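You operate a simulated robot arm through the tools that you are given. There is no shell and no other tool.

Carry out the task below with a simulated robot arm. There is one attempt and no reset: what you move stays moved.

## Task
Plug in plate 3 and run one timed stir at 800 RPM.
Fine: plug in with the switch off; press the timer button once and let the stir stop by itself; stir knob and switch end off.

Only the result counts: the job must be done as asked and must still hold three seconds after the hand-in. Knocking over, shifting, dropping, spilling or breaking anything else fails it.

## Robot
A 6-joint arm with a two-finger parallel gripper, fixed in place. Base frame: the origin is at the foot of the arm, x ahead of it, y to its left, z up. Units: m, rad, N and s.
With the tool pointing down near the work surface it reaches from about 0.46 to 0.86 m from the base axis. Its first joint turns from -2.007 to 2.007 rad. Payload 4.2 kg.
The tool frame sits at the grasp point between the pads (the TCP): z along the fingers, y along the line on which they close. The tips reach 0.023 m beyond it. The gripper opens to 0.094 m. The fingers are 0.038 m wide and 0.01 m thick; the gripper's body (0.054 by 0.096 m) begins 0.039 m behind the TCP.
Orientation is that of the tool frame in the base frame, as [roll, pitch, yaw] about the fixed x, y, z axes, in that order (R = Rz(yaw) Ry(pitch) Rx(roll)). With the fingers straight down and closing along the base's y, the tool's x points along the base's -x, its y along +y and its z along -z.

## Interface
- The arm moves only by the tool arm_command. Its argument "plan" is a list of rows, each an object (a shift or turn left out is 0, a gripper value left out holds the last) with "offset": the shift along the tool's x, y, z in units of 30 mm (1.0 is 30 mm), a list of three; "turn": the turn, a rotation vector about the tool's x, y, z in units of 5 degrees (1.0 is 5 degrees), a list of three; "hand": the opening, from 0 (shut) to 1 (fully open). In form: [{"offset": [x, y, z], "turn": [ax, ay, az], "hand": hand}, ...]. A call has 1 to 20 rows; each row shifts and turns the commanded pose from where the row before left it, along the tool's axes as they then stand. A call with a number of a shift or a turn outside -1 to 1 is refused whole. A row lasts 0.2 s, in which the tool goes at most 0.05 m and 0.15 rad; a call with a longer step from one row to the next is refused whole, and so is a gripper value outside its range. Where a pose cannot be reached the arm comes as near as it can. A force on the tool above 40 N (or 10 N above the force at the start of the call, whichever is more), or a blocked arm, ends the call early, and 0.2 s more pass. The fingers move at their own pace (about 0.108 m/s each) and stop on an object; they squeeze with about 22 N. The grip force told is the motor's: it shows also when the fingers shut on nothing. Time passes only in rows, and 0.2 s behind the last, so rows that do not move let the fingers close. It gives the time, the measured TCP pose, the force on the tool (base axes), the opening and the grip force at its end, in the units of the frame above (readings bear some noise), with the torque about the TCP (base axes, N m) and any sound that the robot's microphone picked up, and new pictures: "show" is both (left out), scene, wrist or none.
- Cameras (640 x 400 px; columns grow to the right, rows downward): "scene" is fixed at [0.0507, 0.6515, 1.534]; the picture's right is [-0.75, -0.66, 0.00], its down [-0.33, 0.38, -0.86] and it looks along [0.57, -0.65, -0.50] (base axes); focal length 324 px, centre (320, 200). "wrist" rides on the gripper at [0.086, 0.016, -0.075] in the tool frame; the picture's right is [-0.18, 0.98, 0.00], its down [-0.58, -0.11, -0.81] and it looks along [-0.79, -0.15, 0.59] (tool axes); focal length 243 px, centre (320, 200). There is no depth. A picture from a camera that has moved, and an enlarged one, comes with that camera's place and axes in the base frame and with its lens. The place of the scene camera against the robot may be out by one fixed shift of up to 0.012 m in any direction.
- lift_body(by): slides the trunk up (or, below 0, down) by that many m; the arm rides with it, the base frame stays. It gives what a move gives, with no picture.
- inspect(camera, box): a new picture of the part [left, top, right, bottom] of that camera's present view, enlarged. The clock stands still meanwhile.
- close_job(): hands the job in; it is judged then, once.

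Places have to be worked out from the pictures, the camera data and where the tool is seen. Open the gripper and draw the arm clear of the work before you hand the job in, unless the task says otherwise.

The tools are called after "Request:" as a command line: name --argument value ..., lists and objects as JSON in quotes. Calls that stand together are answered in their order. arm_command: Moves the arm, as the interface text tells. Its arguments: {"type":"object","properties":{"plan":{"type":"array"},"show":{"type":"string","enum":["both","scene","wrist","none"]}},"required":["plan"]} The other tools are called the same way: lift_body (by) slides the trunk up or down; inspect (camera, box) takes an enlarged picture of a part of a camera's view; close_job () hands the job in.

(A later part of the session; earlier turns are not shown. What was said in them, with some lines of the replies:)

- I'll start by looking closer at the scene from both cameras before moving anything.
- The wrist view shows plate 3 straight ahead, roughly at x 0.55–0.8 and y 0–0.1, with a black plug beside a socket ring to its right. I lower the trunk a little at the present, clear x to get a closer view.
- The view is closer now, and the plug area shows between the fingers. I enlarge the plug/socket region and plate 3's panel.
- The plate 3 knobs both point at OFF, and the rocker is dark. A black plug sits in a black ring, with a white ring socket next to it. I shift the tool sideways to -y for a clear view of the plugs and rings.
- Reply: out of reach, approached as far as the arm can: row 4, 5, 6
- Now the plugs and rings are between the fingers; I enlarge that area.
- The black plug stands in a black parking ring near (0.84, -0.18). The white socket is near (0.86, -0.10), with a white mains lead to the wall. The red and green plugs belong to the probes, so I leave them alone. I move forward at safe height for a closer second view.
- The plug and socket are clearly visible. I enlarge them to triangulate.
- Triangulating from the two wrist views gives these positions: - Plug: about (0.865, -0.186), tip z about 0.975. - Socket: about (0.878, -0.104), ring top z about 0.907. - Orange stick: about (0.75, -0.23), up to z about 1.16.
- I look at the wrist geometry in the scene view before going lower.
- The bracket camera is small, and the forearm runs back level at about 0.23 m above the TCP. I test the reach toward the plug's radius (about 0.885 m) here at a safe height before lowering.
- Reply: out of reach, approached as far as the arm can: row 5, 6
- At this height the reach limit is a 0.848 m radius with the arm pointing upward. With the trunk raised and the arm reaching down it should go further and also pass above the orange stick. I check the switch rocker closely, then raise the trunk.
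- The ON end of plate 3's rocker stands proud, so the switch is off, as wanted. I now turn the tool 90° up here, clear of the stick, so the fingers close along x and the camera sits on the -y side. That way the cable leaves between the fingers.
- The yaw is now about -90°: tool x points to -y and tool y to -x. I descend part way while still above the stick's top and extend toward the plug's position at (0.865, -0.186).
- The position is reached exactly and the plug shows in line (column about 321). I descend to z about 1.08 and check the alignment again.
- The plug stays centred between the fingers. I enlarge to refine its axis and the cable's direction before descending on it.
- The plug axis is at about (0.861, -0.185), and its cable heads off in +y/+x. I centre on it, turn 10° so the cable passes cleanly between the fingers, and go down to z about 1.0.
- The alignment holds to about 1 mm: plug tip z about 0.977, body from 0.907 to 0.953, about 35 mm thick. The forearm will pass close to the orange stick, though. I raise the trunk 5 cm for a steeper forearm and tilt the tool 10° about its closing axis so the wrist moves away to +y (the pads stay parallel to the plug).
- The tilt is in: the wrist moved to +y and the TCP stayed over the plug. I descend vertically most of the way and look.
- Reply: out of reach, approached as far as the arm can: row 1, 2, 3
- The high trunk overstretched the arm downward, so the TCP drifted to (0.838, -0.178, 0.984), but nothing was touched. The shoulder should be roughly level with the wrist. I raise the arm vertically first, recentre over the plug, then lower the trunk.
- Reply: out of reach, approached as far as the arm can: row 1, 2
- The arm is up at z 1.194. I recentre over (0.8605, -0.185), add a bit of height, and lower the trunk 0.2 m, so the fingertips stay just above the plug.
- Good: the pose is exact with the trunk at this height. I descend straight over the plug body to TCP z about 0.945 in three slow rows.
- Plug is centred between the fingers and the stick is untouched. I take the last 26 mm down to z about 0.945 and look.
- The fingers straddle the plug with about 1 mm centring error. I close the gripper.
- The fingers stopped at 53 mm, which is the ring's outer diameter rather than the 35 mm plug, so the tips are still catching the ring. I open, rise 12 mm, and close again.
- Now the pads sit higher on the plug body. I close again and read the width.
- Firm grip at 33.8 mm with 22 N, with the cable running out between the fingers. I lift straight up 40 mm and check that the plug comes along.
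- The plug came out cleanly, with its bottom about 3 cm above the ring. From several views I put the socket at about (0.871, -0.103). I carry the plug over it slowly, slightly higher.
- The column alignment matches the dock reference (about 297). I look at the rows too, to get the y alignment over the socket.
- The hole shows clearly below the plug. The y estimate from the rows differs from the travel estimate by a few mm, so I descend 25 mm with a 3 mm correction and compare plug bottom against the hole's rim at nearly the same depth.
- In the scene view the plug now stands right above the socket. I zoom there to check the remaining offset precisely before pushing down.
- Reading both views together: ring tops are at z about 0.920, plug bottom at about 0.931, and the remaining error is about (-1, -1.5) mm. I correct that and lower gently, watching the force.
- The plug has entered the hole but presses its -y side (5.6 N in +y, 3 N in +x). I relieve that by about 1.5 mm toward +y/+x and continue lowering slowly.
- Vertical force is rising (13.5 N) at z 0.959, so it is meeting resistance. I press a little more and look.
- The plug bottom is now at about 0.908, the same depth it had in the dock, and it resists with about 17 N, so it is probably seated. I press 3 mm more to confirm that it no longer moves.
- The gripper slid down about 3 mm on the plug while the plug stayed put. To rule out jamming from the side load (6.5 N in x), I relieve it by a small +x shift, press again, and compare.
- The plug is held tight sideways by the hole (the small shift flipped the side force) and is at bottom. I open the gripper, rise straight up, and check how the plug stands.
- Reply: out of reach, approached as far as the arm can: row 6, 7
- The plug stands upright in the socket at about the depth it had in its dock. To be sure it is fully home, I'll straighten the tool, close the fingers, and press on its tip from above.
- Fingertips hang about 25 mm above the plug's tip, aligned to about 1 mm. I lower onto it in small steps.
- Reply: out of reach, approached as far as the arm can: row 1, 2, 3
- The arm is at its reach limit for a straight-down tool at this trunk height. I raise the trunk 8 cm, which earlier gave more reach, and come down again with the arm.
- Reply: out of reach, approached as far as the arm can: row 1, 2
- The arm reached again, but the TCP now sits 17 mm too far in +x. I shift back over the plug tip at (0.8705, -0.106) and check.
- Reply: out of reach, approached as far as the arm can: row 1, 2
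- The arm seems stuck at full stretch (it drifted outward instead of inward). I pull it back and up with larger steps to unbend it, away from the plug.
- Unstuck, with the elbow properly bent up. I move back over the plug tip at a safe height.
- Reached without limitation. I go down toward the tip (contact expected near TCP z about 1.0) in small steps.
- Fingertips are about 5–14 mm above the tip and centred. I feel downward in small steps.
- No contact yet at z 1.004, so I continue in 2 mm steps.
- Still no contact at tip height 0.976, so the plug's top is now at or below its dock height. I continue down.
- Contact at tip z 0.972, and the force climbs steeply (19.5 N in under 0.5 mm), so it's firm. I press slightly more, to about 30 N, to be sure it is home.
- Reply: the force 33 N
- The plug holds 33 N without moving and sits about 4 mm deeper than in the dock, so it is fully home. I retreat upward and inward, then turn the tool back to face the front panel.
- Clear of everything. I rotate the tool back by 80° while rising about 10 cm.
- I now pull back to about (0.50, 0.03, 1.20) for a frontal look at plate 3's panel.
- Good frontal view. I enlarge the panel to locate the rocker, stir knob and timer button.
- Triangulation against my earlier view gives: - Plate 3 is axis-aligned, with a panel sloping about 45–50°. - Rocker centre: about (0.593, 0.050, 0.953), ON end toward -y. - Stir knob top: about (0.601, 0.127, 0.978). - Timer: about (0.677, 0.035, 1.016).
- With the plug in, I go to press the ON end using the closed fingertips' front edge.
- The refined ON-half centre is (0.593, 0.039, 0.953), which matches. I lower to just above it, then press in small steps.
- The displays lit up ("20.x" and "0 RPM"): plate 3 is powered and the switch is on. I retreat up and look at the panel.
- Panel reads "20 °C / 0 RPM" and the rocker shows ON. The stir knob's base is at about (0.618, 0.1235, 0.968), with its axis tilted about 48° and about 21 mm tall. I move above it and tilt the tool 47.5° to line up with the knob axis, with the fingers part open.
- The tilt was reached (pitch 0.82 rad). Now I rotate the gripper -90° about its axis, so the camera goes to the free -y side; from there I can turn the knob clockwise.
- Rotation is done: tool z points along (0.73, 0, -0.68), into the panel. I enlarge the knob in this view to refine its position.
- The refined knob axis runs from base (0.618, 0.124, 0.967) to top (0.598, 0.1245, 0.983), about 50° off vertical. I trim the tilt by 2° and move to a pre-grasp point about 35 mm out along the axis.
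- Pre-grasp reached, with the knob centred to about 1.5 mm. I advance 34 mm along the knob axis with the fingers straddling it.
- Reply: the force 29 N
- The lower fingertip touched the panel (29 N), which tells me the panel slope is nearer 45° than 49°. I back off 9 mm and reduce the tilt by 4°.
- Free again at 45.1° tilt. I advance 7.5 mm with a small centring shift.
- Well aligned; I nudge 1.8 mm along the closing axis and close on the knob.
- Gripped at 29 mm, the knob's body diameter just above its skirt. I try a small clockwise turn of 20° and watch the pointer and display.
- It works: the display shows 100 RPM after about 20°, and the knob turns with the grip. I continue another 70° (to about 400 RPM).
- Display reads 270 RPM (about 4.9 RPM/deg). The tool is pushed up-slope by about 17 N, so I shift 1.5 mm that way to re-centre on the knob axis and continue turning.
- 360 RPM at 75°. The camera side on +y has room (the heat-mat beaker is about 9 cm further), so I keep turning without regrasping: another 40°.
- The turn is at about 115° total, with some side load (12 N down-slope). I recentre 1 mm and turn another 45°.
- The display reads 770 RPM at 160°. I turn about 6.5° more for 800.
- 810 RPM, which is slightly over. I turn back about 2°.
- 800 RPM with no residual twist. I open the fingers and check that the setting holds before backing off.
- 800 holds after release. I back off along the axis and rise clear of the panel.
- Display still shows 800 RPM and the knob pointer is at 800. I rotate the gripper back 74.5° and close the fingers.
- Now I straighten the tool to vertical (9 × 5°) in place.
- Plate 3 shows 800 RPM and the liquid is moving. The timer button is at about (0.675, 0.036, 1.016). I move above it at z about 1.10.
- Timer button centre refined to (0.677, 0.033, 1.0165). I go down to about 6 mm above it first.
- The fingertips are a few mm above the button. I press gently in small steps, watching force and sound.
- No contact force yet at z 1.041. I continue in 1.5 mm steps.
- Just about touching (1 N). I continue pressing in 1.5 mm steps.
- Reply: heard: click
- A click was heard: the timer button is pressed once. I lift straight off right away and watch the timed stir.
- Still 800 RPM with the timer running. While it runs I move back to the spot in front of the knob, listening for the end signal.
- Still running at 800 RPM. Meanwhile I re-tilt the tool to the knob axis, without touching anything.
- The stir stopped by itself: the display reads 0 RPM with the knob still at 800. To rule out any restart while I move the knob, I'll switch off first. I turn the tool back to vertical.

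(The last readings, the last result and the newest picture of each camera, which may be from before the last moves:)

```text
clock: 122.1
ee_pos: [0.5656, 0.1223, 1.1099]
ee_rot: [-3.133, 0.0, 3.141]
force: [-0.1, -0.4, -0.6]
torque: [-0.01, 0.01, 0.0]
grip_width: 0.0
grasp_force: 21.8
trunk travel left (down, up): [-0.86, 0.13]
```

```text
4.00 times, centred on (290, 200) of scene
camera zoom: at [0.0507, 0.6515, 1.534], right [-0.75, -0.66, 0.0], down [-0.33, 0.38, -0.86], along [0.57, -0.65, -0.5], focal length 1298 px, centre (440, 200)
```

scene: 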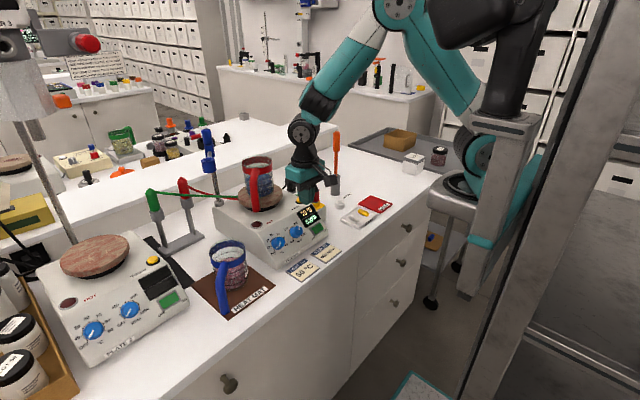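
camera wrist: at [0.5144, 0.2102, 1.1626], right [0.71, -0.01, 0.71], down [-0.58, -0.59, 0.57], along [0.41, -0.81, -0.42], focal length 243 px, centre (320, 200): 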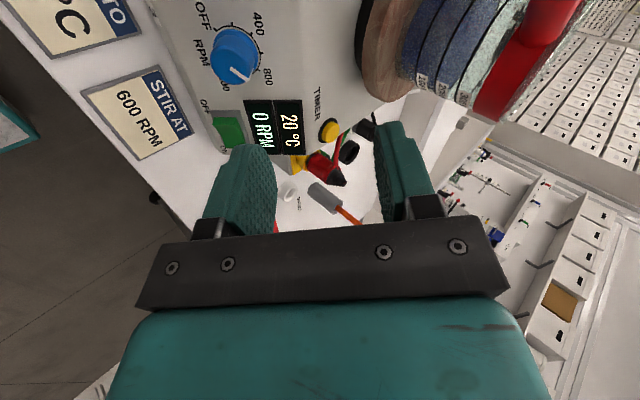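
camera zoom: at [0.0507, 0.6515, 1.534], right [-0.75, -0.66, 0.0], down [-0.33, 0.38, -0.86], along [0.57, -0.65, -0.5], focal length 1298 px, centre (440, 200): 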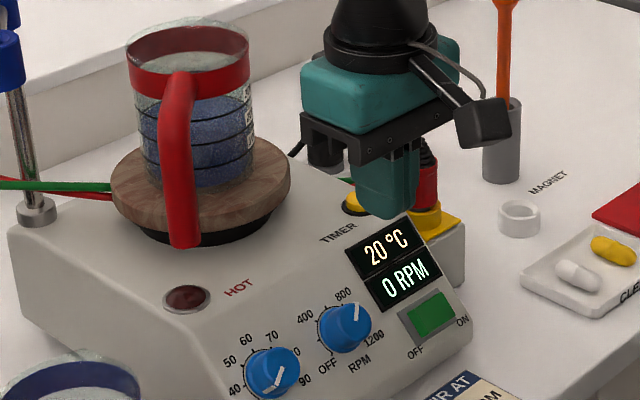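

The stir is finished (0 RPM steady). I go over the rocker's OFF end (y about 0.061) and press it the same way.

Request:
arm_command --plan '[{"offset": [-0.094, -0.678, 1.0], "hand": 0}, {"offset": [-0.094, -0.678, 1.0], "hand": 0}, {"offset": [-0.094, -0.678, 1.0], "hand": 0}, {"hand": 0}]' --show "wrist"

Request:
inspect --camera "scene" --box '[290, 190, 350, 250]'

```text
clock: 123.1
ee_pos: [0.5713, 0.0592, 1.0239]
ee_rot: [-3.132, 0.002, 3.141]
force: [-0.6, -0.4, -0.3]
torque: [0.01, 0.01, 0.01]
grip_width: 0.0001
grasp_force: 21.8
trunk travel left (down, up): [-0.86, 0.13]
camera wrist: at [0.4865, 0.0751, 1.0964], right [0.18, 0.98, -0.01], down [0.58, -0.1, 0.81], along [0.79, -0.15, -0.59], focal length 243 px, centre (320, 200)
```

wrist: 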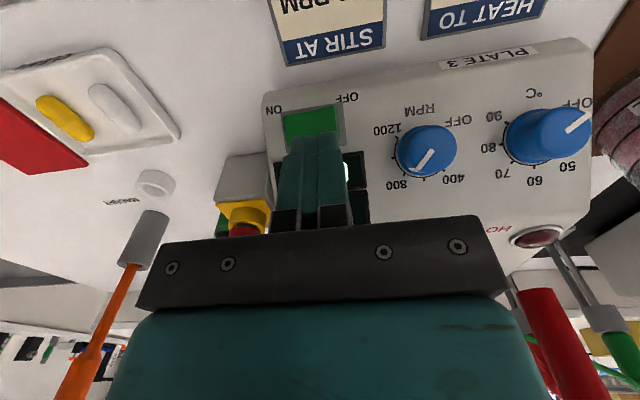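

```text
6.67 times, centred on (320, 220) of scene
camera zoom: at [0.0507, 0.6515, 1.534], right [-0.75, -0.66, 0.0], down [-0.33, 0.38, -0.86], along [0.57, -0.65, -0.5], focal length 2163 px, centre (320, 67)
```

zoom: 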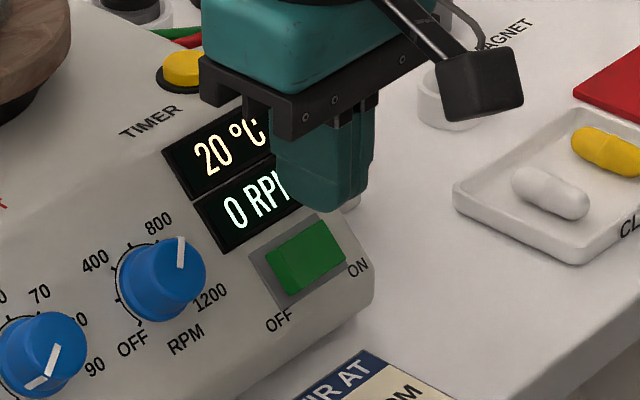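

Over the OFF end. I adjust 2–3 mm outward and press down like before.

Request:
arm_command --plan '[{"offset": [-0.08, 0.09, 0.6], "hand": 0}, {"offset": [0, 0, 0.55], "hand": 0}, {"hand": 0}]' --show "none"

Request:
arm_command --plan '[{"offset": [0, 0, 0.1], "hand": 0}, {"offset": [0, 0, 0.1], "hand": 0}, {"hand": 0}]' --show "none"

Request:
inspect --camera "scene" --box '[290, 190, 350, 250]'

```text
clock: 123.9
ee_pos: [0.5776, 0.0626, 0.9887]
ee_rot: [-3.136, 0.007, 3.141]
force: [8.8, 6.9, 12.6]
torque: [0.22, -0.4, 0.06]
grip_width: 0.0
grasp_force: 21.7
trunk travel left (down, up): [-0.86, 0.13]
```

```text
clock: 124.7
ee_pos: [0.5738, 0.0631, 0.9821]
ee_rot: [-3.131, -0.001, -3.141]
force: [-9.5, -4.0, 9.8]
torque: [-0.22, 0.03, 0.0]
grip_width: 0.0
grasp_force: 21.8
trunk travel left (down, up): [-0.86, 0.13]
```

```text
6.67 times, centred on (320, 220) of scene
camera zoom: at [0.0507, 0.6515, 1.534], right [-0.75, -0.66, 0.0], down [-0.33, 0.38, -0.86], along [0.57, -0.65, -0.5], focal length 2163 px, centre (320, 67)
```

zoom: 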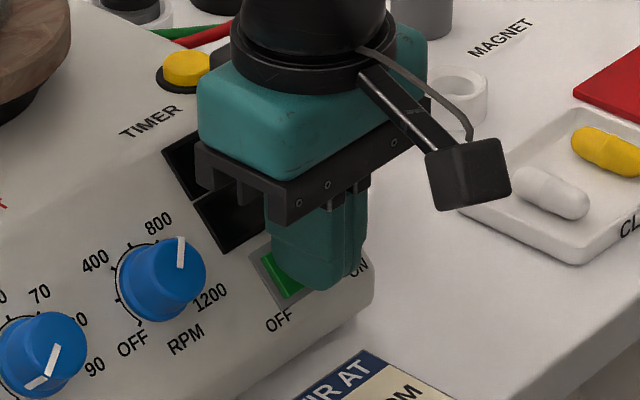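

The displays went dark: switch is off. I lift away and verify the rocker.

Request:
arm_command --plan '[{"offset": [0.1, 0, -0.5], "hand": 0}, {"offset": [0.2, 0.3, -1], "hand": 0}, {"offset": [0, 0.8, -1], "hand": 0}, {"offset": [0, 0.97, -1], "hand": 0}, {"hand": 0}]' --show "scene"

Request:
inspect --camera "scene" --box '[290, 190, 350, 250]'

Request:
inspect --camera "wrist" --box '[200, 40, 460, 200]'

```text
clock: 125.9
ee_pos: [0.5645, 0.1271, 1.087]
ee_rot: [-3.132, 0.001, -3.141]
force: [-0.2, 1.1, 0.6]
torque: [-0.01, 0.01, 0.0]
grip_width: 0.0
grasp_force: 22.0
trunk travel left (down, up): [-0.86, 0.13]
```

scene: 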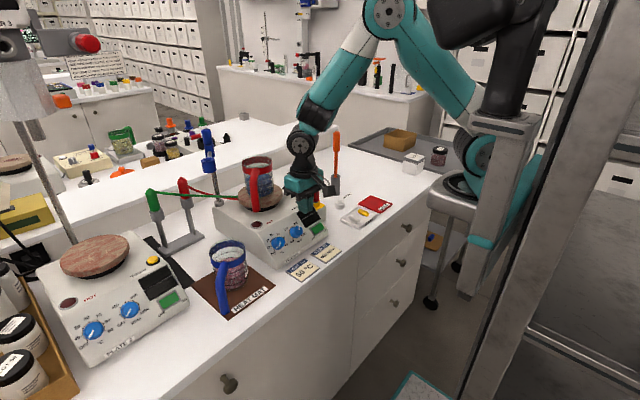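

```text
6.67 times, centred on (320, 220) of scene
camera zoom: at [0.0507, 0.6515, 1.534], right [-0.75, -0.66, 0.0], down [-0.33, 0.38, -0.86], along [0.57, -0.65, -0.5], focal length 2163 px, centre (320, 67)
```

zoom: 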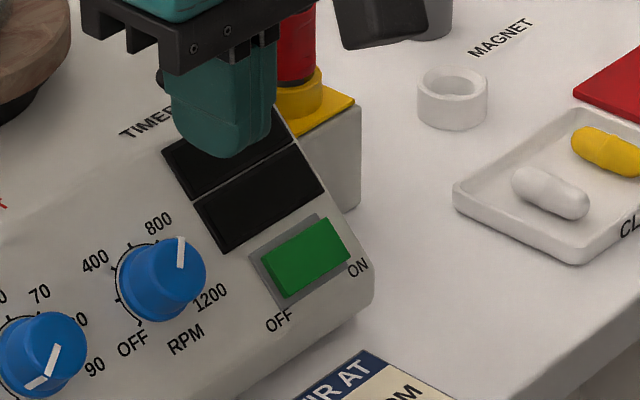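

```text
2.46 times, centred on (330, 120) of wrist
camera zoom: at [0.4798, 0.1433, 1.1598], right [0.18, 0.98, -0.01], down [0.58, -0.1, 0.81], along [0.79, -0.15, -0.59], focal length 597 px, centre (295, 397)
```

zoom: 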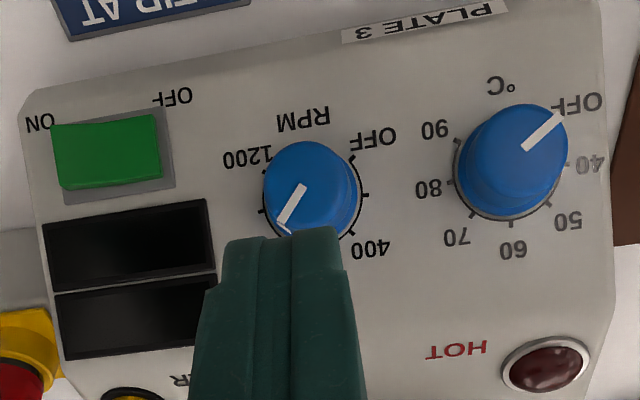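

The switch is off and the heat knob is still at OFF. Now the stir knob: I tilt the tool again and rotate to +80°, fingers part open.

Request:
arm_command --plan '[{"offset": [0, -0.1, 0], "turn": [0, -1, 0], "hand": 0.585}, {"turn": [0, -1, 0]}, {"turn": [0, -1, 0]}, {"turn": [0, -1, 0]}, {"turn": [0, -1, 0]}, {"turn": [0, -1, 0]}, {"turn": [0, -1, 0]}, {"turn": [0, -1, 0]}, {"turn": [0, -1, 0]}, {"offset": [0, 0, 0]}]' --show "none"

Request:
arm_command --plan '[{"turn": [0, 0, 1]}, {"turn": [0, 0, 1]}, {"turn": [0, 0, 1]}, {"turn": [0, 0, 1]}, {"turn": [0, 0, 1]}, {"turn": [0, 0, 1]}, {"turn": [0, 0, 1]}, {"turn": [0, 0, 1]}, {"turn": [0, 0, 1]}, {"turn": [0, 0, 1]}, {"turn": [0, 0, 1]}, {"turn": [0, 0, 1]}, {"turn": [0, 0, 1]}, {"turn": [0, 0, 1]}, {"turn": [0, 0, 1]}, {"turn": [0, 0, 1]}, {"offset": [0, 0, 0]}]' --show "wrist"

```text
clock: 128.1
ee_pos: [0.5663, 0.1219, 1.0845]
ee_rot: [-3.129, 0.789, -3.133]
force: [-0.7, 0.0, -0.3]
torque: [0.0, 0.01, 0.02]
grip_width: 0.0549
grasp_force: 0.0
trunk travel left (down, up): [-0.86, 0.13]
```

```text
clock: 131.7
ee_pos: [0.5672, 0.1232, 1.0853]
ee_rot: [2.364, 0.131, 1.694]
force: [0.8, -0.4, 0.9]
torque: [0.05, 0.02, 0.0]
grip_width: 0.055
grasp_force: 0.0
trunk travel left (down, up): [-0.86, 0.13]
camera wrist: at [0.5157, 0.2102, 1.137], right [0.71, -0.01, 0.71], down [-0.58, -0.59, 0.57], along [0.41, -0.81, -0.42], focal length 243 px, centre (320, 200)
```

wrist: 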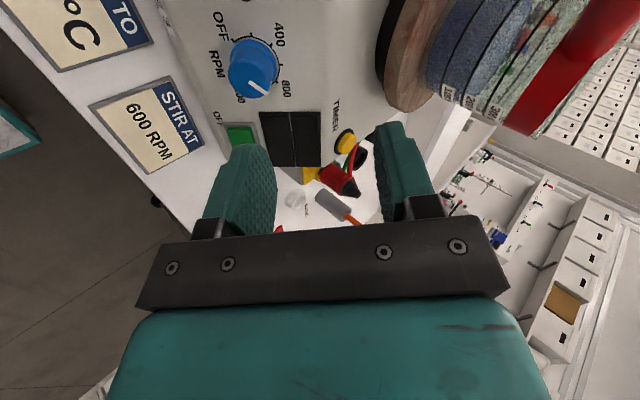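

Now down to the pre-grasp point in front of the knob.

Request:
arm_command --plan '[{"offset": [0.1, -0.518, 0.526]}, {"offset": [0.1, -0.518, 0.526]}, {"offset": [0.1, -0.518, 0.526]}, {"offset": [0, 0, 0]}]' --show "wrist"

Request:
inspect --camera "wrist" --box '[230, 50, 430, 220]'

```text
clock: 132.7
ee_pos: [0.5682, 0.1228, 1.0181]
ee_rot: [2.363, 0.132, 1.695]
force: [-0.6, -0.7, 0.1]
torque: [0.0, 0.0, 0.05]
grip_width: 0.055
grasp_force: 0.1
trunk travel left (down, up): [-0.86, 0.13]
camera wrist: at [0.5161, 0.2106, 1.0701], right [0.71, -0.01, 0.71], down [-0.58, -0.59, 0.57], along [0.41, -0.81, -0.42], focal length 243 px, centre (320, 200)
```

wrist: 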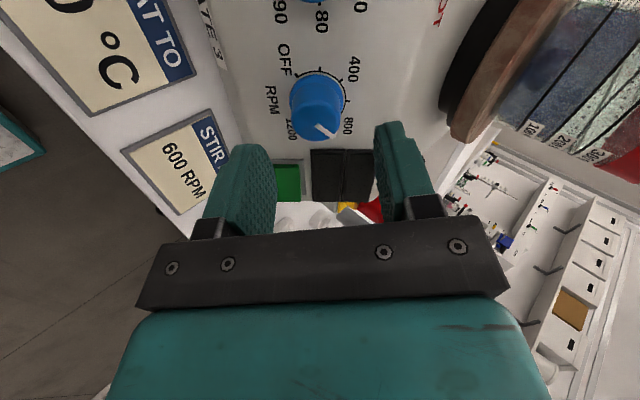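

```text
2.35 times, centred on (330, 135) of wrist
camera zoom: at [0.5161, 0.2106, 1.0701], right [0.71, -0.01, 0.71], down [-0.58, -0.59, 0.57], along [0.41, -0.81, -0.42], focal length 571 px, centre (296, 353)
```

zoom: 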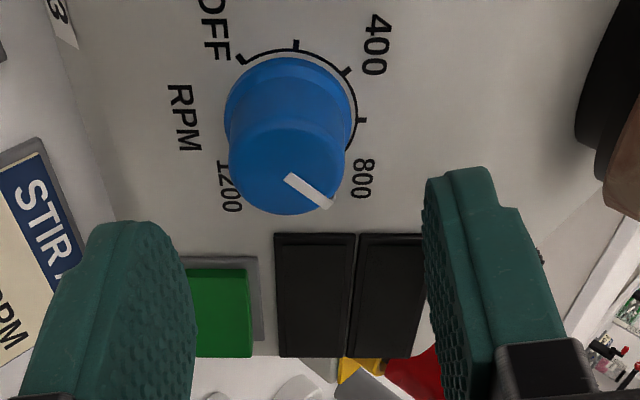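

Aligned in y; I shift 2.5 mm down-slope and advance 42 mm along the axis onto the knob.

Request:
arm_command --plan '[{"offset": [0, -0.08, 0.5]}, {"offset": [0, 0, 0.5]}, {"offset": [0, 0, 0.3]}, {"offset": [0, 0, 0.1]}, {"offset": [0, 0, 0]}]' --show "none"

Request:
inspect --camera "wrist" --box '[230, 60, 430, 230]'

```text
clock: 133.9
ee_pos: [0.5964, 0.1228, 0.9882]
ee_rot: [2.364, 0.13, 1.694]
force: [-0.5, 0.9, 0.3]
torque: [-0.02, 0.01, 0.02]
grip_width: 0.0548
grasp_force: 0.0
trunk travel left (down, up): [-0.86, 0.13]
```

```text
2.35 times, centred on (330, 145) of wrist
camera zoom: at [0.5443, 0.2098, 1.0395], right [0.71, 0.0, 0.71], down [-0.58, -0.59, 0.57], along [0.41, -0.81, -0.42], focal length 571 px, centre (296, 329)
```

zoom: 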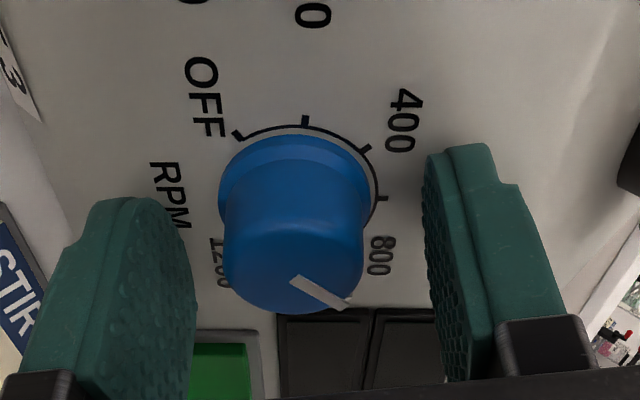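

Good position, no contact. I close on the knob.

Request:
arm_command --plan '[{"offset": [0, -0.02, 0.04]}, {"hand": 0}, {"hand": 0}, {"hand": 0}, {"hand": 0}]' --show "none"

Request:
inspect --camera "wrist" --box '[230, 60, 430, 230]'

```text
clock: 135.1
ee_pos: [0.596, 0.1232, 0.9876]
ee_rot: [2.364, 0.13, 1.694]
force: [1.0, -0.5, -0.4]
torque: [0.01, -0.92, 0.06]
grip_width: 0.0295
grasp_force: 45.1
trunk travel left (down, up): [-0.86, 0.13]
```

```text
2.35 times, centred on (330, 145) of wrist
camera zoom: at [0.5448, 0.2095, 1.0385], right [0.71, 0.0, 0.71], down [-0.58, -0.59, 0.57], along [0.41, -0.81, -0.42], focal length 571 px, centre (296, 329)
```

zoom: 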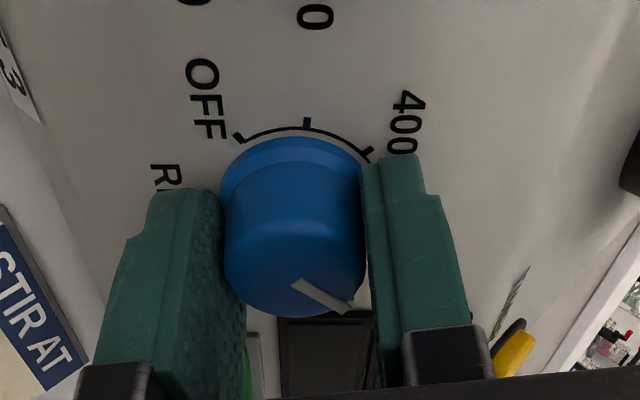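

Well centred grip. I turn counter-clockwise 50° and check forces.

Request:
arm_command --plan '[{"turn": [0, 0, -1], "hand": 0}, {"turn": [0, 0, -1]}, {"turn": [0, 0, -1]}, {"turn": [0, 0, -1]}, {"turn": [0, 0, -1]}, {"turn": [0, 0, -1]}, {"turn": [0, 0, -1]}, {"turn": [0, 0, -1]}, {"turn": [0, 0, -1]}, {"turn": [0, 0, -1]}, {"offset": [0, 0, 0]}]' --show "wrist"

```text
clock: 137.5
ee_pos: [0.5964, 0.1235, 0.9872]
ee_rot: [2.682, 0.669, 2.46]
force: [16.2, 6.7, 29.5]
torque: [0.37, -0.39, 0.42]
grip_width: 0.0296
grasp_force: 45.2
trunk travel left (down, up): [-0.86, 0.13]
camera wrist: at [0.4971, 0.1794, 0.9904], right [0.46, 0.76, 0.46], down [-0.26, -0.38, 0.89], along [0.85, -0.52, 0.03], focal length 243 px, centre (320, 200)
```

wrist: 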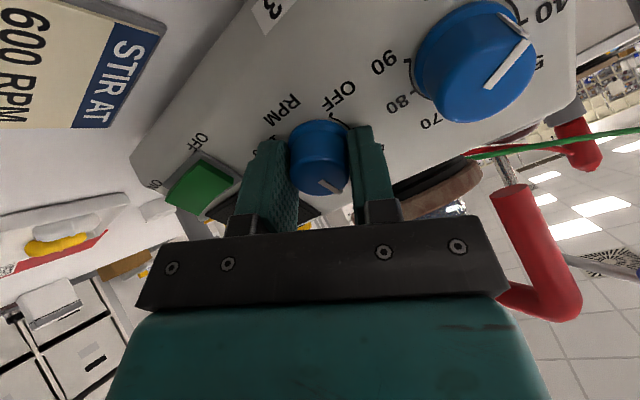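

There's a side load of about 32 N up-slope, so I move the tool about 2 mm that way to relieve it.

Request:
arm_command --plan '[{"offset": [-0.051, 0.045, 0], "hand": 0}, {"hand": 0}]' --show "none"

```text
clock: 138.1
ee_pos: [0.5969, 0.1233, 0.9874]
ee_rot: [2.684, 0.667, 2.461]
force: [7.8, 11.1, 18.1]
torque: [0.19, -1.66, 0.14]
grip_width: 0.0297
grasp_force: 45.0
trunk travel left (down, up): [-0.86, 0.13]
```

The load is reduced; one more small relief, then I continue turning.

Request:
arm_command --plan '[{"offset": [-0.021, 0.043, 0], "hand": 0}, {"hand": 0}]' --show "none"

Request:
arm_command --plan '[{"turn": [0, 0, -1]}, {"turn": [0, 0, -1]}, {"turn": [0, 0, -1]}, {"turn": [0, 0, -1]}, {"offset": [0, 0, 0]}]' --show "wrist"

```text
clock: 138.7
ee_pos: [0.5956, 0.1234, 0.9869]
ee_rot: [2.686, 0.663, 2.464]
force: [-3.7, 10.5, 8.9]
torque: [0.42, -1.27, 0.42]
grip_width: 0.0295
grasp_force: 45.6
trunk travel left (down, up): [-0.86, 0.13]
```

```text
clock: 139.9
ee_pos: [0.5953, 0.1238, 0.9867]
ee_rot: [2.982, 0.772, 2.907]
force: [-18.2, 10.6, 1.2]
torque: [0.65, -0.65, 0.61]
grip_width: 0.0293
grasp_force: 45.5
trunk travel left (down, up): [-0.86, 0.13]
camera wrist: at [0.4865, 0.1534, 0.9804], right [0.25, 0.94, 0.24], down [-0.18, -0.2, 0.96], along [0.95, -0.28, 0.12], focal length 243 px, centre (320, 200)
```

wrist: 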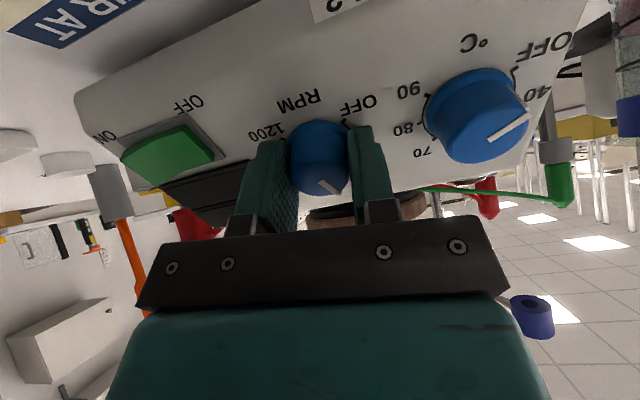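

The knob keeps turning with the fingers (70° so far). I relieve the small loads and continue.

Request:
arm_command --plan '[{"offset": [0.038, 0.024, -0.017], "hand": 0}, {"turn": [0, 0, -1]}, {"turn": [0, 0, -1]}, {"turn": [0, 0, -1]}, {"turn": [0, 0, -1]}, {"offset": [0, 0, 0]}]' --show "wrist"

```text
clock: 141.3
ee_pos: [0.5975, 0.1237, 0.9857]
ee_rot: [-2.955, 0.768, -2.888]
force: [-14.8, -5.2, -5.4]
torque: [0.27, -0.26, 0.32]
grip_width: 0.0293
grasp_force: 45.2
trunk travel left (down, up): [-0.86, 0.13]
camera wrist: at [0.4827, 0.124, 0.9766], right [0.01, 1.0, 0.0], down [-0.15, 0.0, 0.99], along [0.99, -0.01, 0.15], focal length 243 px, centre (320, 200)
```

wrist: 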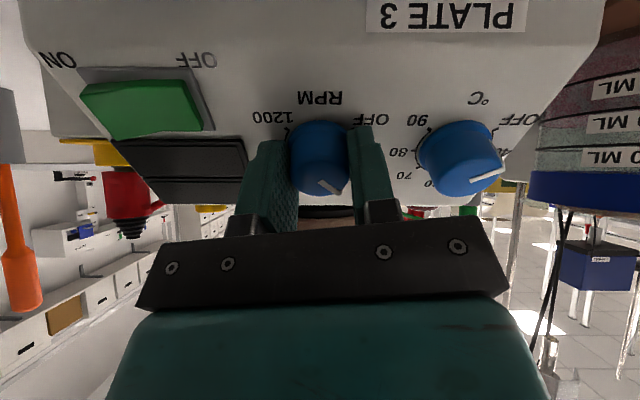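

On track. A small relief again, then another 25°.

Request:
arm_command --plan '[{"offset": [0.042, -0.006, 0], "hand": 0}, {"turn": [0, 0, -1]}, {"turn": [0, 0, -1]}, {"turn": [0, 0, -1]}, {"turn": [0, 0, -1]}, {"turn": [0, 0, -1]}, {"offset": [0, 0, 0]}]' --show "wrist"

```text
clock: 142.9
ee_pos: [0.5972, 0.1233, 0.9868]
ee_rot: [-2.612, 0.615, -2.356]
force: [6.8, -1.8, 10.0]
torque: [-0.56, 0.21, -0.54]
grip_width: 0.0296
grasp_force: 44.3
trunk travel left (down, up): [-0.86, 0.13]
camera wrist: at [0.4882, 0.087, 0.982], right [-0.29, 0.91, -0.3], down [-0.19, 0.25, 0.95], along [0.94, 0.33, 0.1], focal length 243 px, centre (320, 200)
```

wrist: 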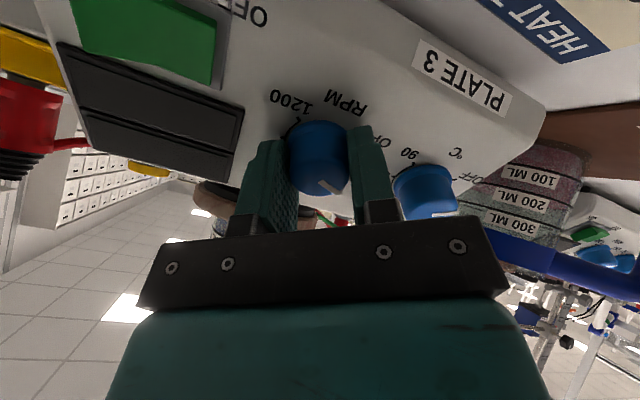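

At 115° turned back. Another 35° with a small relief.

Request:
arm_command --plan '[{"offset": [-0.022, -0.015, 0], "hand": 0}, {"turn": [0, 0, -1]}, {"turn": [0, 0, -1]}, {"turn": [0, 0, -1]}, {"turn": [0, 0, -1]}, {"turn": [0, 0, -1]}, {"turn": [0, 0, -1]}, {"turn": [0, 0, -1]}, {"offset": [0, 0, 0]}]' --show "wrist"

Request:
inspect --camera "wrist" --box '[230, 60, 430, 230]'

```text
clock: 144.9
ee_pos: [0.5965, 0.1249, 0.9869]
ee_rot: [-2.386, 0.237, -1.822]
force: [1.1, 4.4, -7.3]
torque: [-0.77, -0.6, -0.79]
grip_width: 0.0294
grasp_force: 45.2
trunk travel left (down, up): [-0.86, 0.13]
camera wrist: at [0.5129, 0.0482, 1.0074], right [-0.61, 0.5, -0.61], down [-0.36, 0.52, 0.78], along [0.71, 0.69, -0.13], focal length 243 px, centre (320, 200)
```

wrist: 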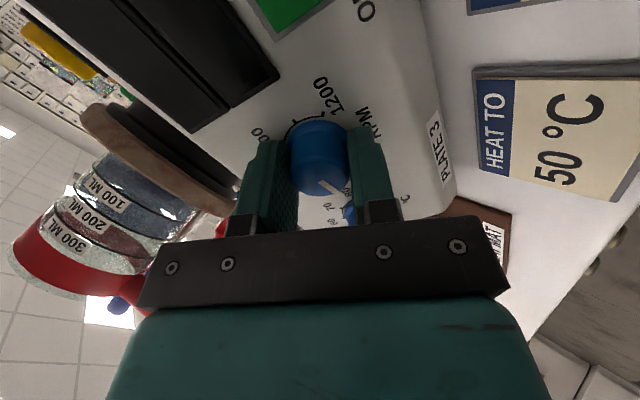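

```text
2.35 times, centred on (330, 145) of wrist
camera zoom: at [0.5129, 0.0482, 1.0074], right [-0.61, 0.5, -0.61], down [-0.36, 0.52, 0.78], along [0.71, 0.69, -0.13], focal length 571 px, centre (296, 329)
```

zoom: 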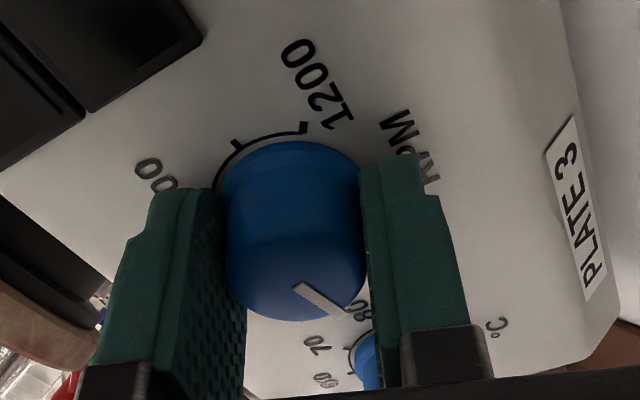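

At 150° turned back; OFF should be about 14.5° further. I turn 15° and check.

Request:
arm_command --plan '[{"turn": [0, 0, -1], "hand": 0}, {"turn": [0, 0, -1]}, {"turn": [0, 0, -1]}, {"offset": [0, 0, 0]}, {"offset": [0, 0, 0]}]' --show "wrist"

Request:
inspect --camera "wrist" --box '[230, 60, 430, 230]'

```text
clock: 146.1
ee_pos: [0.5965, 0.1245, 0.9872]
ee_rot: [-2.356, 0.052, -1.634]
force: [-5.9, 2.1, -15.4]
torque: [-0.61, -0.74, -0.65]
grip_width: 0.0296
grasp_force: 44.8
trunk travel left (down, up): [-0.86, 0.13]
camera wrist: at [0.5276, 0.0394, 1.0224], right [-0.68, 0.26, -0.68], down [-0.46, 0.58, 0.68], along [0.57, 0.77, -0.27], focal length 243 px, centre (320, 200)
```

wrist: 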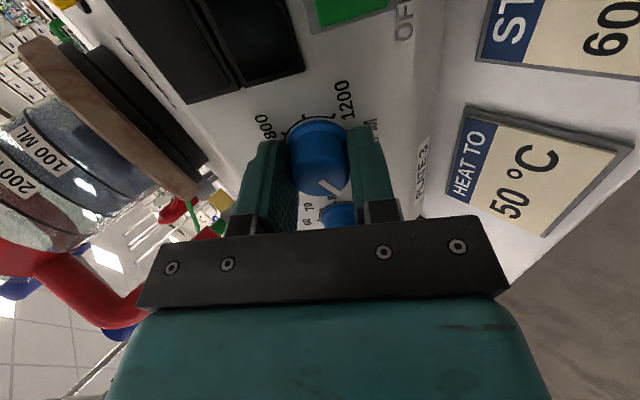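

```text
2.35 times, centred on (330, 145) of wrist
camera zoom: at [0.5276, 0.0394, 1.0224], right [-0.68, 0.26, -0.68], down [-0.46, 0.58, 0.68], along [0.57, 0.77, -0.27], focal length 571 px, centre (296, 329)
```

zoom: 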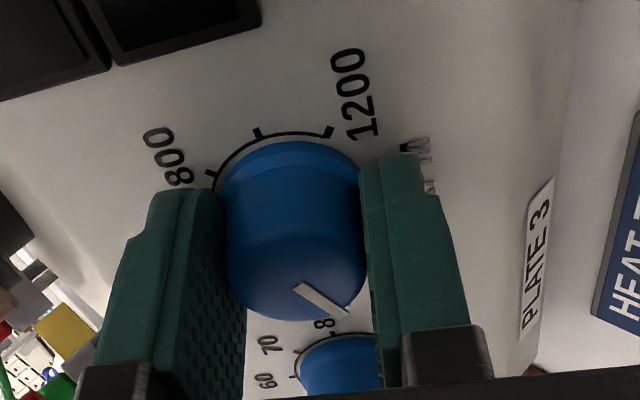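

No end-stop torque yet. I turn 5° further and watch the torque about the tool axis.

Request:
arm_command --plan '[{"turn": [0, 0, -0.5], "hand": 0}, {"turn": [0, 0, -0.5]}, {"offset": [0, 0, 0]}, {"offset": [0, 0, 0]}]' --show "none"

Request:
inspect --camera "wrist" --box '[230, 60, 430, 230]'

```text
clock: 147.1
ee_pos: [0.5962, 0.1249, 0.9866]
ee_rot: [-2.356, -0.009, -1.571]
force: [-12.5, 2.9, -19.6]
torque: [-0.41, -0.52, -0.48]
grip_width: 0.0293
grasp_force: 45.2
trunk travel left (down, up): [-0.86, 0.13]
```

```text
2.35 times, centred on (330, 145) of wrist
camera zoom: at [0.5329, 0.0377, 1.0275], right [-0.7, 0.18, -0.7], down [-0.49, 0.59, 0.64], along [0.52, 0.79, -0.32], focal length 571 px, centre (296, 329)
```

zoom: 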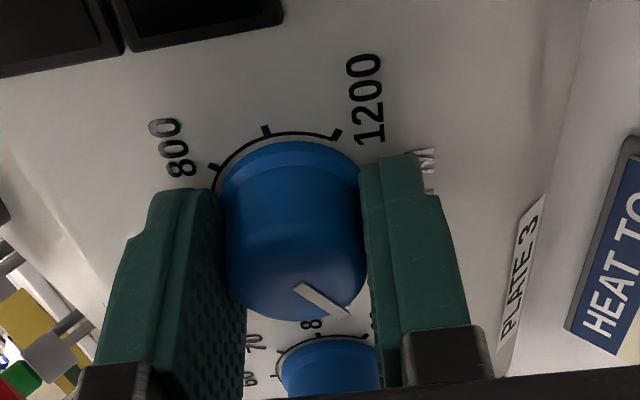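

The pointer now looks exactly as it did at the first grip (OFF). I release and back off to check the pointer against the OFF mark.

Request:
arm_command --plan '[{"hand": 0.585}, {"hand": 0.585}, {"hand": 0.585}, {"offset": [0, 0, -0.5]}, {"offset": [0, 0, -0.5]}, {"offset": [0, 0, -0.4]}, {"offset": [0, 0, 0]}]' --show "both"

Request:
inspect --camera "wrist" --box '[250, 60, 410, 190]'

Request:
inspect --camera "scene" --box '[265, 205, 325, 260]'

```text
clock: 148.7
ee_pos: [0.5666, 0.1245, 1.0187]
ee_rot: [-2.356, -0.008, -1.572]
force: [0.6, 0.2, 0.5]
torque: [0.06, -0.01, -0.03]
grip_width: 0.055
grasp_force: 0.1
trunk travel left (down, up): [-0.86, 0.13]
camera wrist: at [0.5039, 0.0374, 1.0585], right [-0.69, 0.18, -0.7], down [-0.49, 0.59, 0.64], along [0.52, 0.79, -0.32], focal length 243 px, centre (320, 200)
```

scene: 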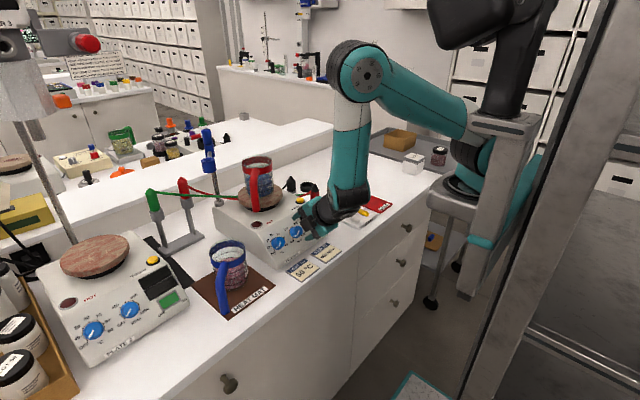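
wrist: 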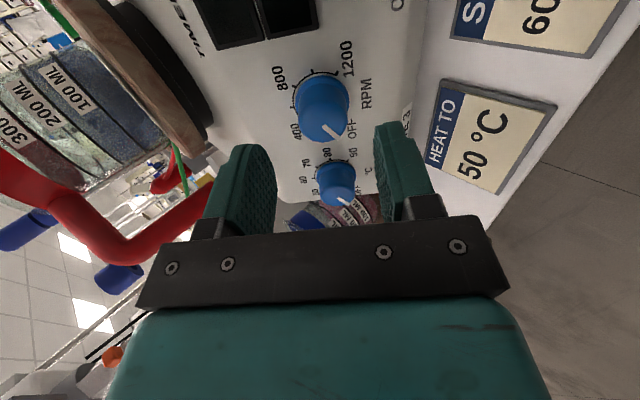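

```text
3.08 times, centred on (330, 125) of wrist
camera zoom: at [0.5039, 0.0374, 1.0585], right [-0.69, 0.18, -0.7], down [-0.49, 0.59, 0.64], along [0.52, 0.79, -0.32], focal length 746 px, centre (289, 431)
```

zoom: 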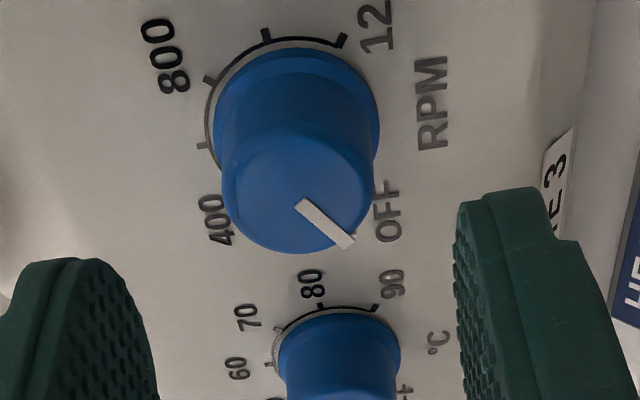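

```text
7.27 times, centred on (295, 232) of scene
camera zoom: at [0.0507, 0.6515, 1.534], right [-0.75, -0.66, 0.0], down [-0.33, 0.38, -0.86], along [0.57, -0.65, -0.5], focal length 2359 px, centre (502, -36)
```

zoom: 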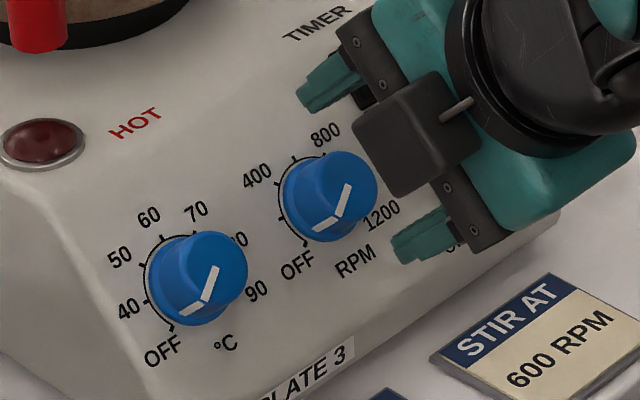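

The stir knob's pointer looks back at OFF, like the heat knob's. I zoom in further to compare the two pointers precisely.

Request:
inspect --camera "scene" --box '[298, 222, 318, 242]'

Request:
inspect --camera "scene" --box '[280, 233, 300, 253]'

Request:
inspect --camera "scene" --box '[278, 220, 308, 252]'

```text
16.00 times, centred on (308, 232) of scene
camera zoom: at [0.0507, 0.6515, 1.534], right [-0.75, -0.66, 0.0], down [-0.33, 0.38, -0.86], along [0.57, -0.65, -0.5], focal length 5190 px, centre (512, -312)
```

zoom: 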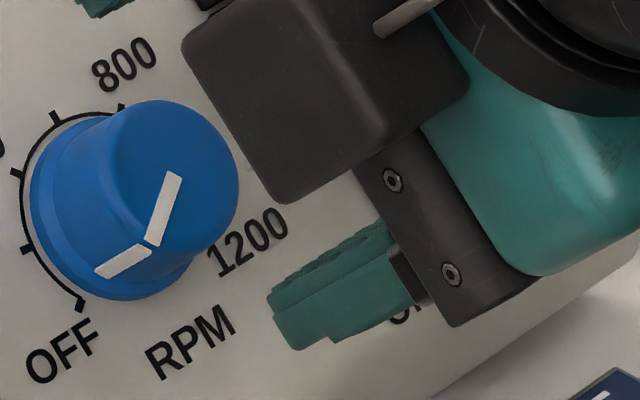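

```text
16.00 times, centred on (290, 243) of scene
camera zoom: at [0.0507, 0.6515, 1.534], right [-0.75, -0.66, 0.0], down [-0.33, 0.38, -0.86], along [0.57, -0.65, -0.5], focal length 5190 px, centre (800, -488)
```

zoom: 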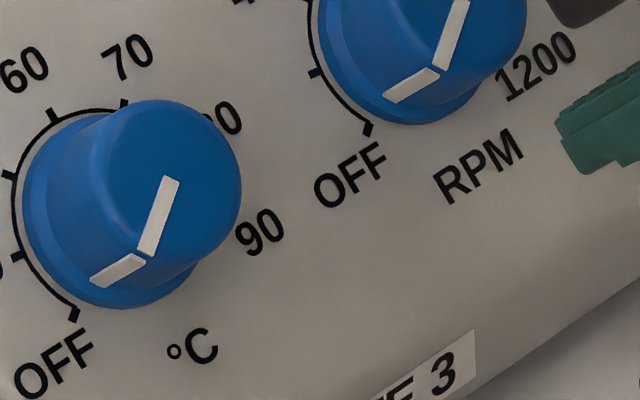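

```text
12.50 times, centred on (293, 236) of scene
camera zoom: at [0.0507, 0.6515, 1.534], right [-0.75, -0.66, 0.0], down [-0.33, 0.38, -0.86], along [0.57, -0.65, -0.5], focal length 4055 px, centre (658, -250)
```

zoom: 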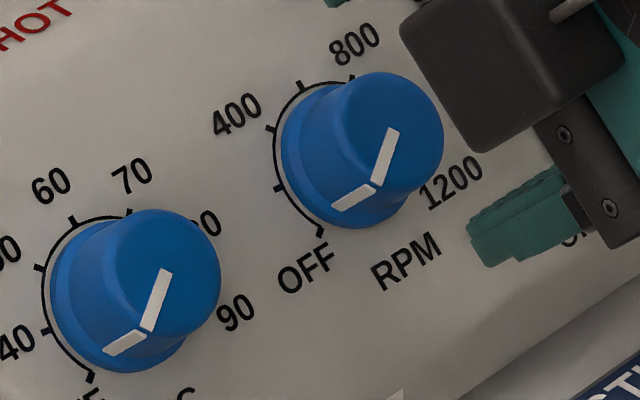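

The stir knob pointer matches the heat knob's OFF pointer to within a few degrees. I want a finer comparison with my earlier photo of the OFF state, so I rise and bring the tool back to the same viewing pose.

Request:
arm_command --plan '[{"offset": [0, -0.471, -0.471]}, {"offset": [0, -0.471, -0.471]}, {"offset": [0, -0.471, -0.471]}, {"offset": [0, 0, 0]}]' --show "none"

Request:
arm_command --plan '[{"turn": [0, 0, 1], "hand": 0}, {"turn": [0, 0, 1]}, {"turn": [0, 0, 1]}, {"turn": [0, 0, 1]}, {"turn": [0, 0, 1]}, {"turn": [0, 0, 1]}, {"turn": [0, 0, 1]}, {"turn": [0, 0, 1]}, {"turn": [0, 0, 1]}, {"turn": [0, 0, 1]}, {"turn": [0, 0, 1]}, {"turn": [0, 0, 1]}, {"turn": [0, 0, 1]}, {"turn": [0, 0, 1]}, {"turn": [0, 0, 1]}, {"turn": [0, 0, 1]}, {"turn": [0, 0, 1]}, {"turn": [0, 0, 1]}, {"offset": [0, 0, 0]}]' --show "none"

Request:
arm_command --plan '[{"turn": [0, 1, 0]}, {"turn": [0, 1, 0]}, {"turn": [0, 1, 0]}, {"turn": [0, 1, 0]}, {"turn": [0, 1, 0]}, {"turn": [0, 1, 0]}, {"turn": [0, 1, 0]}, {"turn": [0, 1, 0]}, {"turn": [0, 1, 0]}, {"offset": [0, 0, 0]}]' --show "none"

```text
clock: 149.7
ee_pos: [0.5675, 0.1244, 1.077]
ee_rot: [-2.356, -0.008, -1.569]
force: [-0.3, -0.2, -0.2]
torque: [-0.02, -0.01, 0.01]
grip_width: 0.055
grasp_force: 0.1
trunk travel left (down, up): [-0.86, 0.13]
```

```text
clock: 153.7
ee_pos: [0.5667, 0.1249, 1.0761]
ee_rot: [-3.131, 0.783, -3.134]
force: [0.3, -0.5, -0.2]
torque: [-0.04, 0.02, 0.03]
grip_width: 0.0003
grasp_force: 22.6
trunk travel left (down, up): [-0.86, 0.13]
```

```text
clock: 155.9
ee_pos: [0.5672, 0.1258, 1.0766]
ee_rot: [-3.133, -0.001, 3.141]
force: [-0.6, -1.3, -0.5]
torque: [0.0, -0.04, 0.0]
grip_width: 0.0
grasp_force: 22.0
trunk travel left (down, up): [-0.86, 0.13]
```

Now to the same pose as my earlier OFF photograph.

Request:
arm_command --plan '[{"offset": [0.272, -0.718, -0.119], "hand": 0}, {"offset": [0.272, -0.718, -0.119]}, {"offset": [0.272, -0.718, -0.119]}, {"offset": [0, 0, 0]}]' --show "wrist"

Request:
inspect --camera "wrist" --box '[280, 50, 480, 200]'

Request:
inspect --camera "wrist" --box '[370, 90, 430, 160]'

Request:
inspect --camera "wrist" --box '[450, 75, 520, 155]'

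```text
clock: 156.9
ee_pos: [0.5417, 0.0602, 1.0884]
ee_rot: [-3.132, 0.001, 3.141]
force: [0.4, -0.4, 0.1]
torque: [0.01, 0.02, -0.01]
grip_width: 0.0
grasp_force: 21.7
trunk travel left (down, up): [-0.86, 0.13]
camera wrist: at [0.4555, 0.076, 1.162], right [0.18, 0.98, -0.01], down [0.58, -0.1, 0.81], along [0.79, -0.15, -0.59], focal length 243 px, centre (320, 200)
```

wrist: 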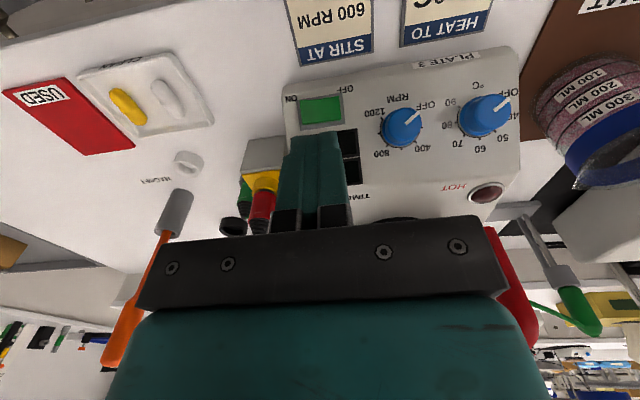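

```text
2.67 times, centred on (380, 125) of wrist
camera zoom: at [0.4555, 0.076, 1.162], right [0.18, 0.98, -0.01], down [0.58, -0.1, 0.81], along [0.79, -0.15, -0.59], focal length 647 px, centre (160, 400)
```

zoom: 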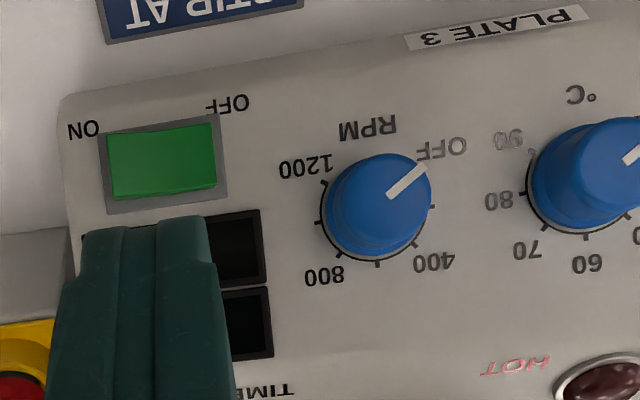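

```text
5.71 times, centred on (400, 125) of wrist
camera zoom: at [0.4555, 0.076, 1.162], right [0.18, 0.98, -0.01], down [0.58, -0.1, 0.81], along [0.79, -0.15, -0.59], focal length 1386 px, centre (-137, 629)
```

zoom: 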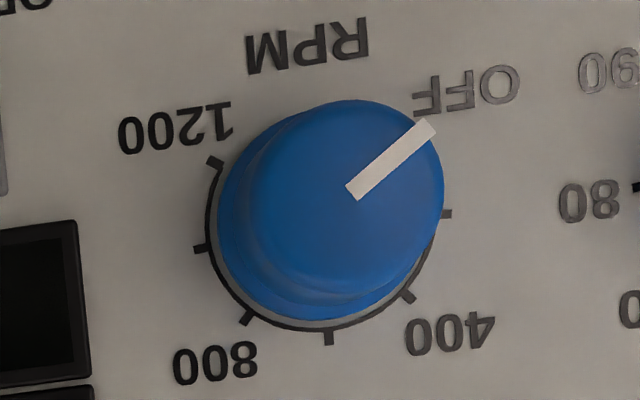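

```text
5.00 times, centred on (485, 115) of wrist
camera zoom: at [0.4555, 0.076, 1.162], right [0.18, 0.98, -0.01], down [0.58, -0.1, 0.81], along [0.79, -0.15, -0.59], focal length 1213 px, centre (-505, 625)
```

zoom: 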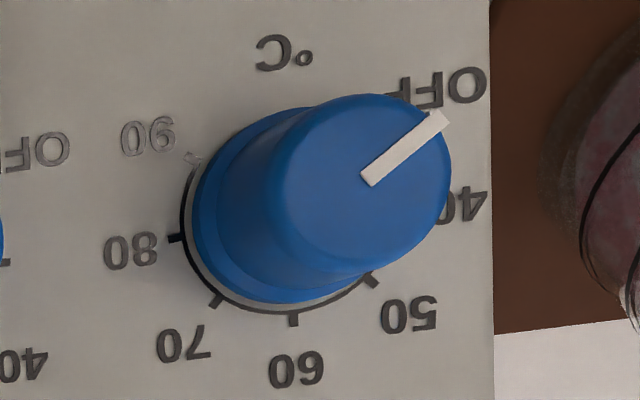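

At the same pose and zoom the pointer slope is 39.8° now against 40.2° in the original OFF photo, so the stir knob is back at OFF. The rocker is OFF and the displays are dark. I now open the gripper and draw the arm up and clear.

Request:
arm_command --plan '[{"offset": [0.2, 0, -1], "hand": 1}, {"offset": [0.2, 0, -1]}, {"offset": [0.2, 0, -1]}, {"offset": [0.2, 0, -1]}, {"offset": [0.2, 0, -1]}, {"offset": [0.2, 0, -1]}, {"offset": [0.2, 0, -1]}, {"offset": [0, 0, 0]}]' --show "both"

Request:
inspect --camera "scene" --box '[130, 120, 350, 290]'

Request:
inspect --camera "scene" --box '[265, 160, 345, 240]'

```text
clock: 158.7
ee_pos: [0.5, 0.0645, 1.2999]
ee_rot: [-3.133, 0.001, 3.141]
force: [0.3, -0.4, 0.0]
torque: [-0.03, -0.02, 0.04]
grip_width: 0.0941
grasp_force: 0.2
trunk travel left (down, up): [-0.86, 0.13]
camera wrist: at [0.4138, 0.0794, 1.3729], right [0.18, 0.98, -0.01], down [0.58, -0.1, 0.81], along [0.79, -0.15, -0.59], focal length 243 px, centre (320, 200)
```

scene: 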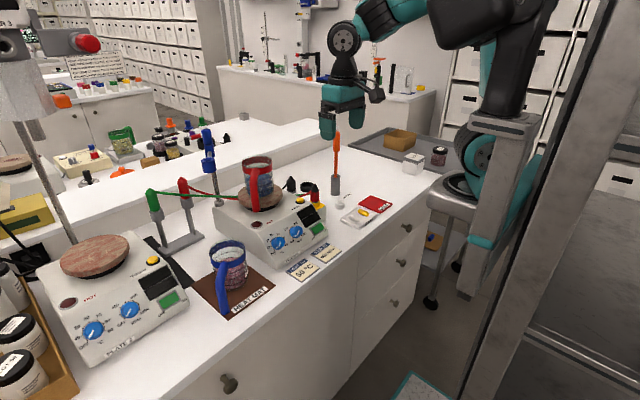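
wrist: 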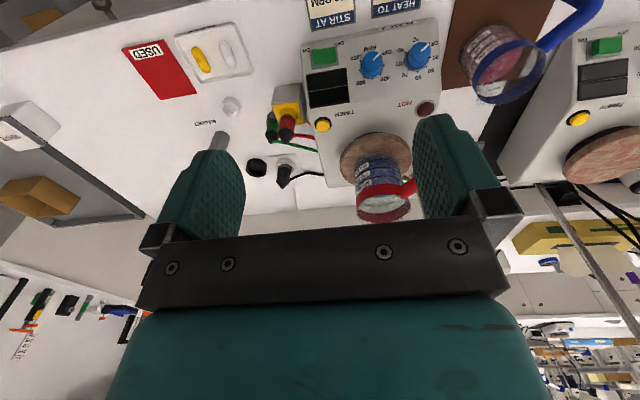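

```text
2.35 times, centred on (240, 205) of scene
camera zoom: at [0.0507, 0.6515, 1.534], right [-0.75, -0.66, 0.0], down [-0.33, 0.38, -0.86], along [0.57, -0.65, -0.5], focal length 763 px, centre (508, 188)
```

zoom: 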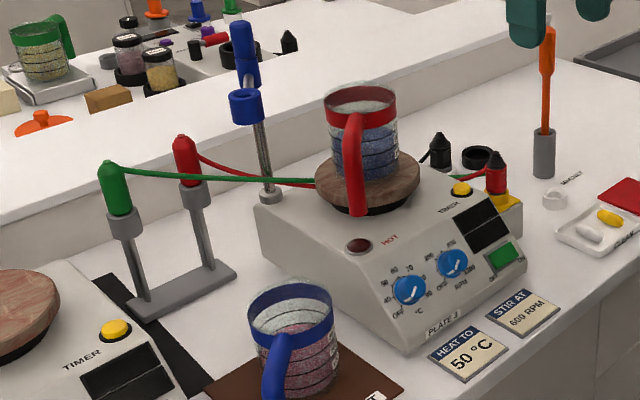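

```text
5.00 times, centred on (305, 200) of scene
camera zoom: at [0.0507, 0.6515, 1.534], right [-0.75, -0.66, 0.0], down [-0.33, 0.38, -0.86], along [0.57, -0.65, -0.5], focal length 1622 px, centre (395, 200)
```

zoom: 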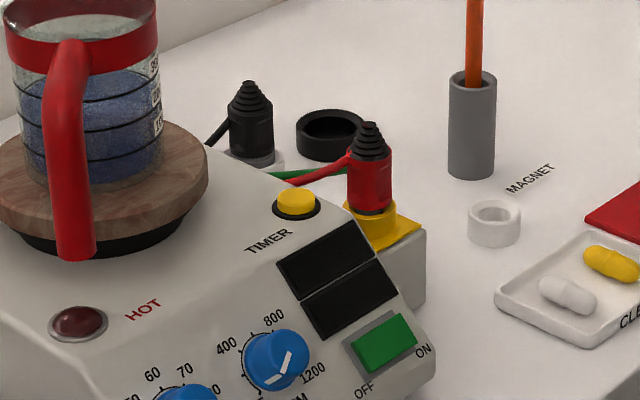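

Everything checks out:
- Plug is seated in its socket.
- Both knobs are at OFF and the rocker is off.
- The timed stir finished by itself.
- Beakers, stick, probes and dish are where they were.
- The gripper is open and the arm is clear.

I hand the job in.

Request:
close_job

```text
The job is handed in.
```

I plugged in plate 3 with its switch off and ran one timed stir at 800 RPM, then handed the job in. I have not seen the judge's verdict.

- **Plug:** it sits fully in the white socket and did not move when I pressed on it with about 33 N. The plate powered up when I switched it on.
- **Stir:** I switched on and set the stir knob until the display read 800 RPM. The plate began stirring as soon as I turned the knob up from OFF, about 20 s before I pressed the timer.
- **Timer:** I pressed the button once and heard one click. The display was back to 0 RPM about 12 s later, with the knob still at 800.
- **End state:** I turned the switch off first, so moving the knob could not restart the stir, then turned the stir knob back to OFF. Its pointer matches my earlier picture of the OFF position, and the displays are dark.

In the last pictures nothing else looked moved or spilled. The gripper was open and the arm clear.
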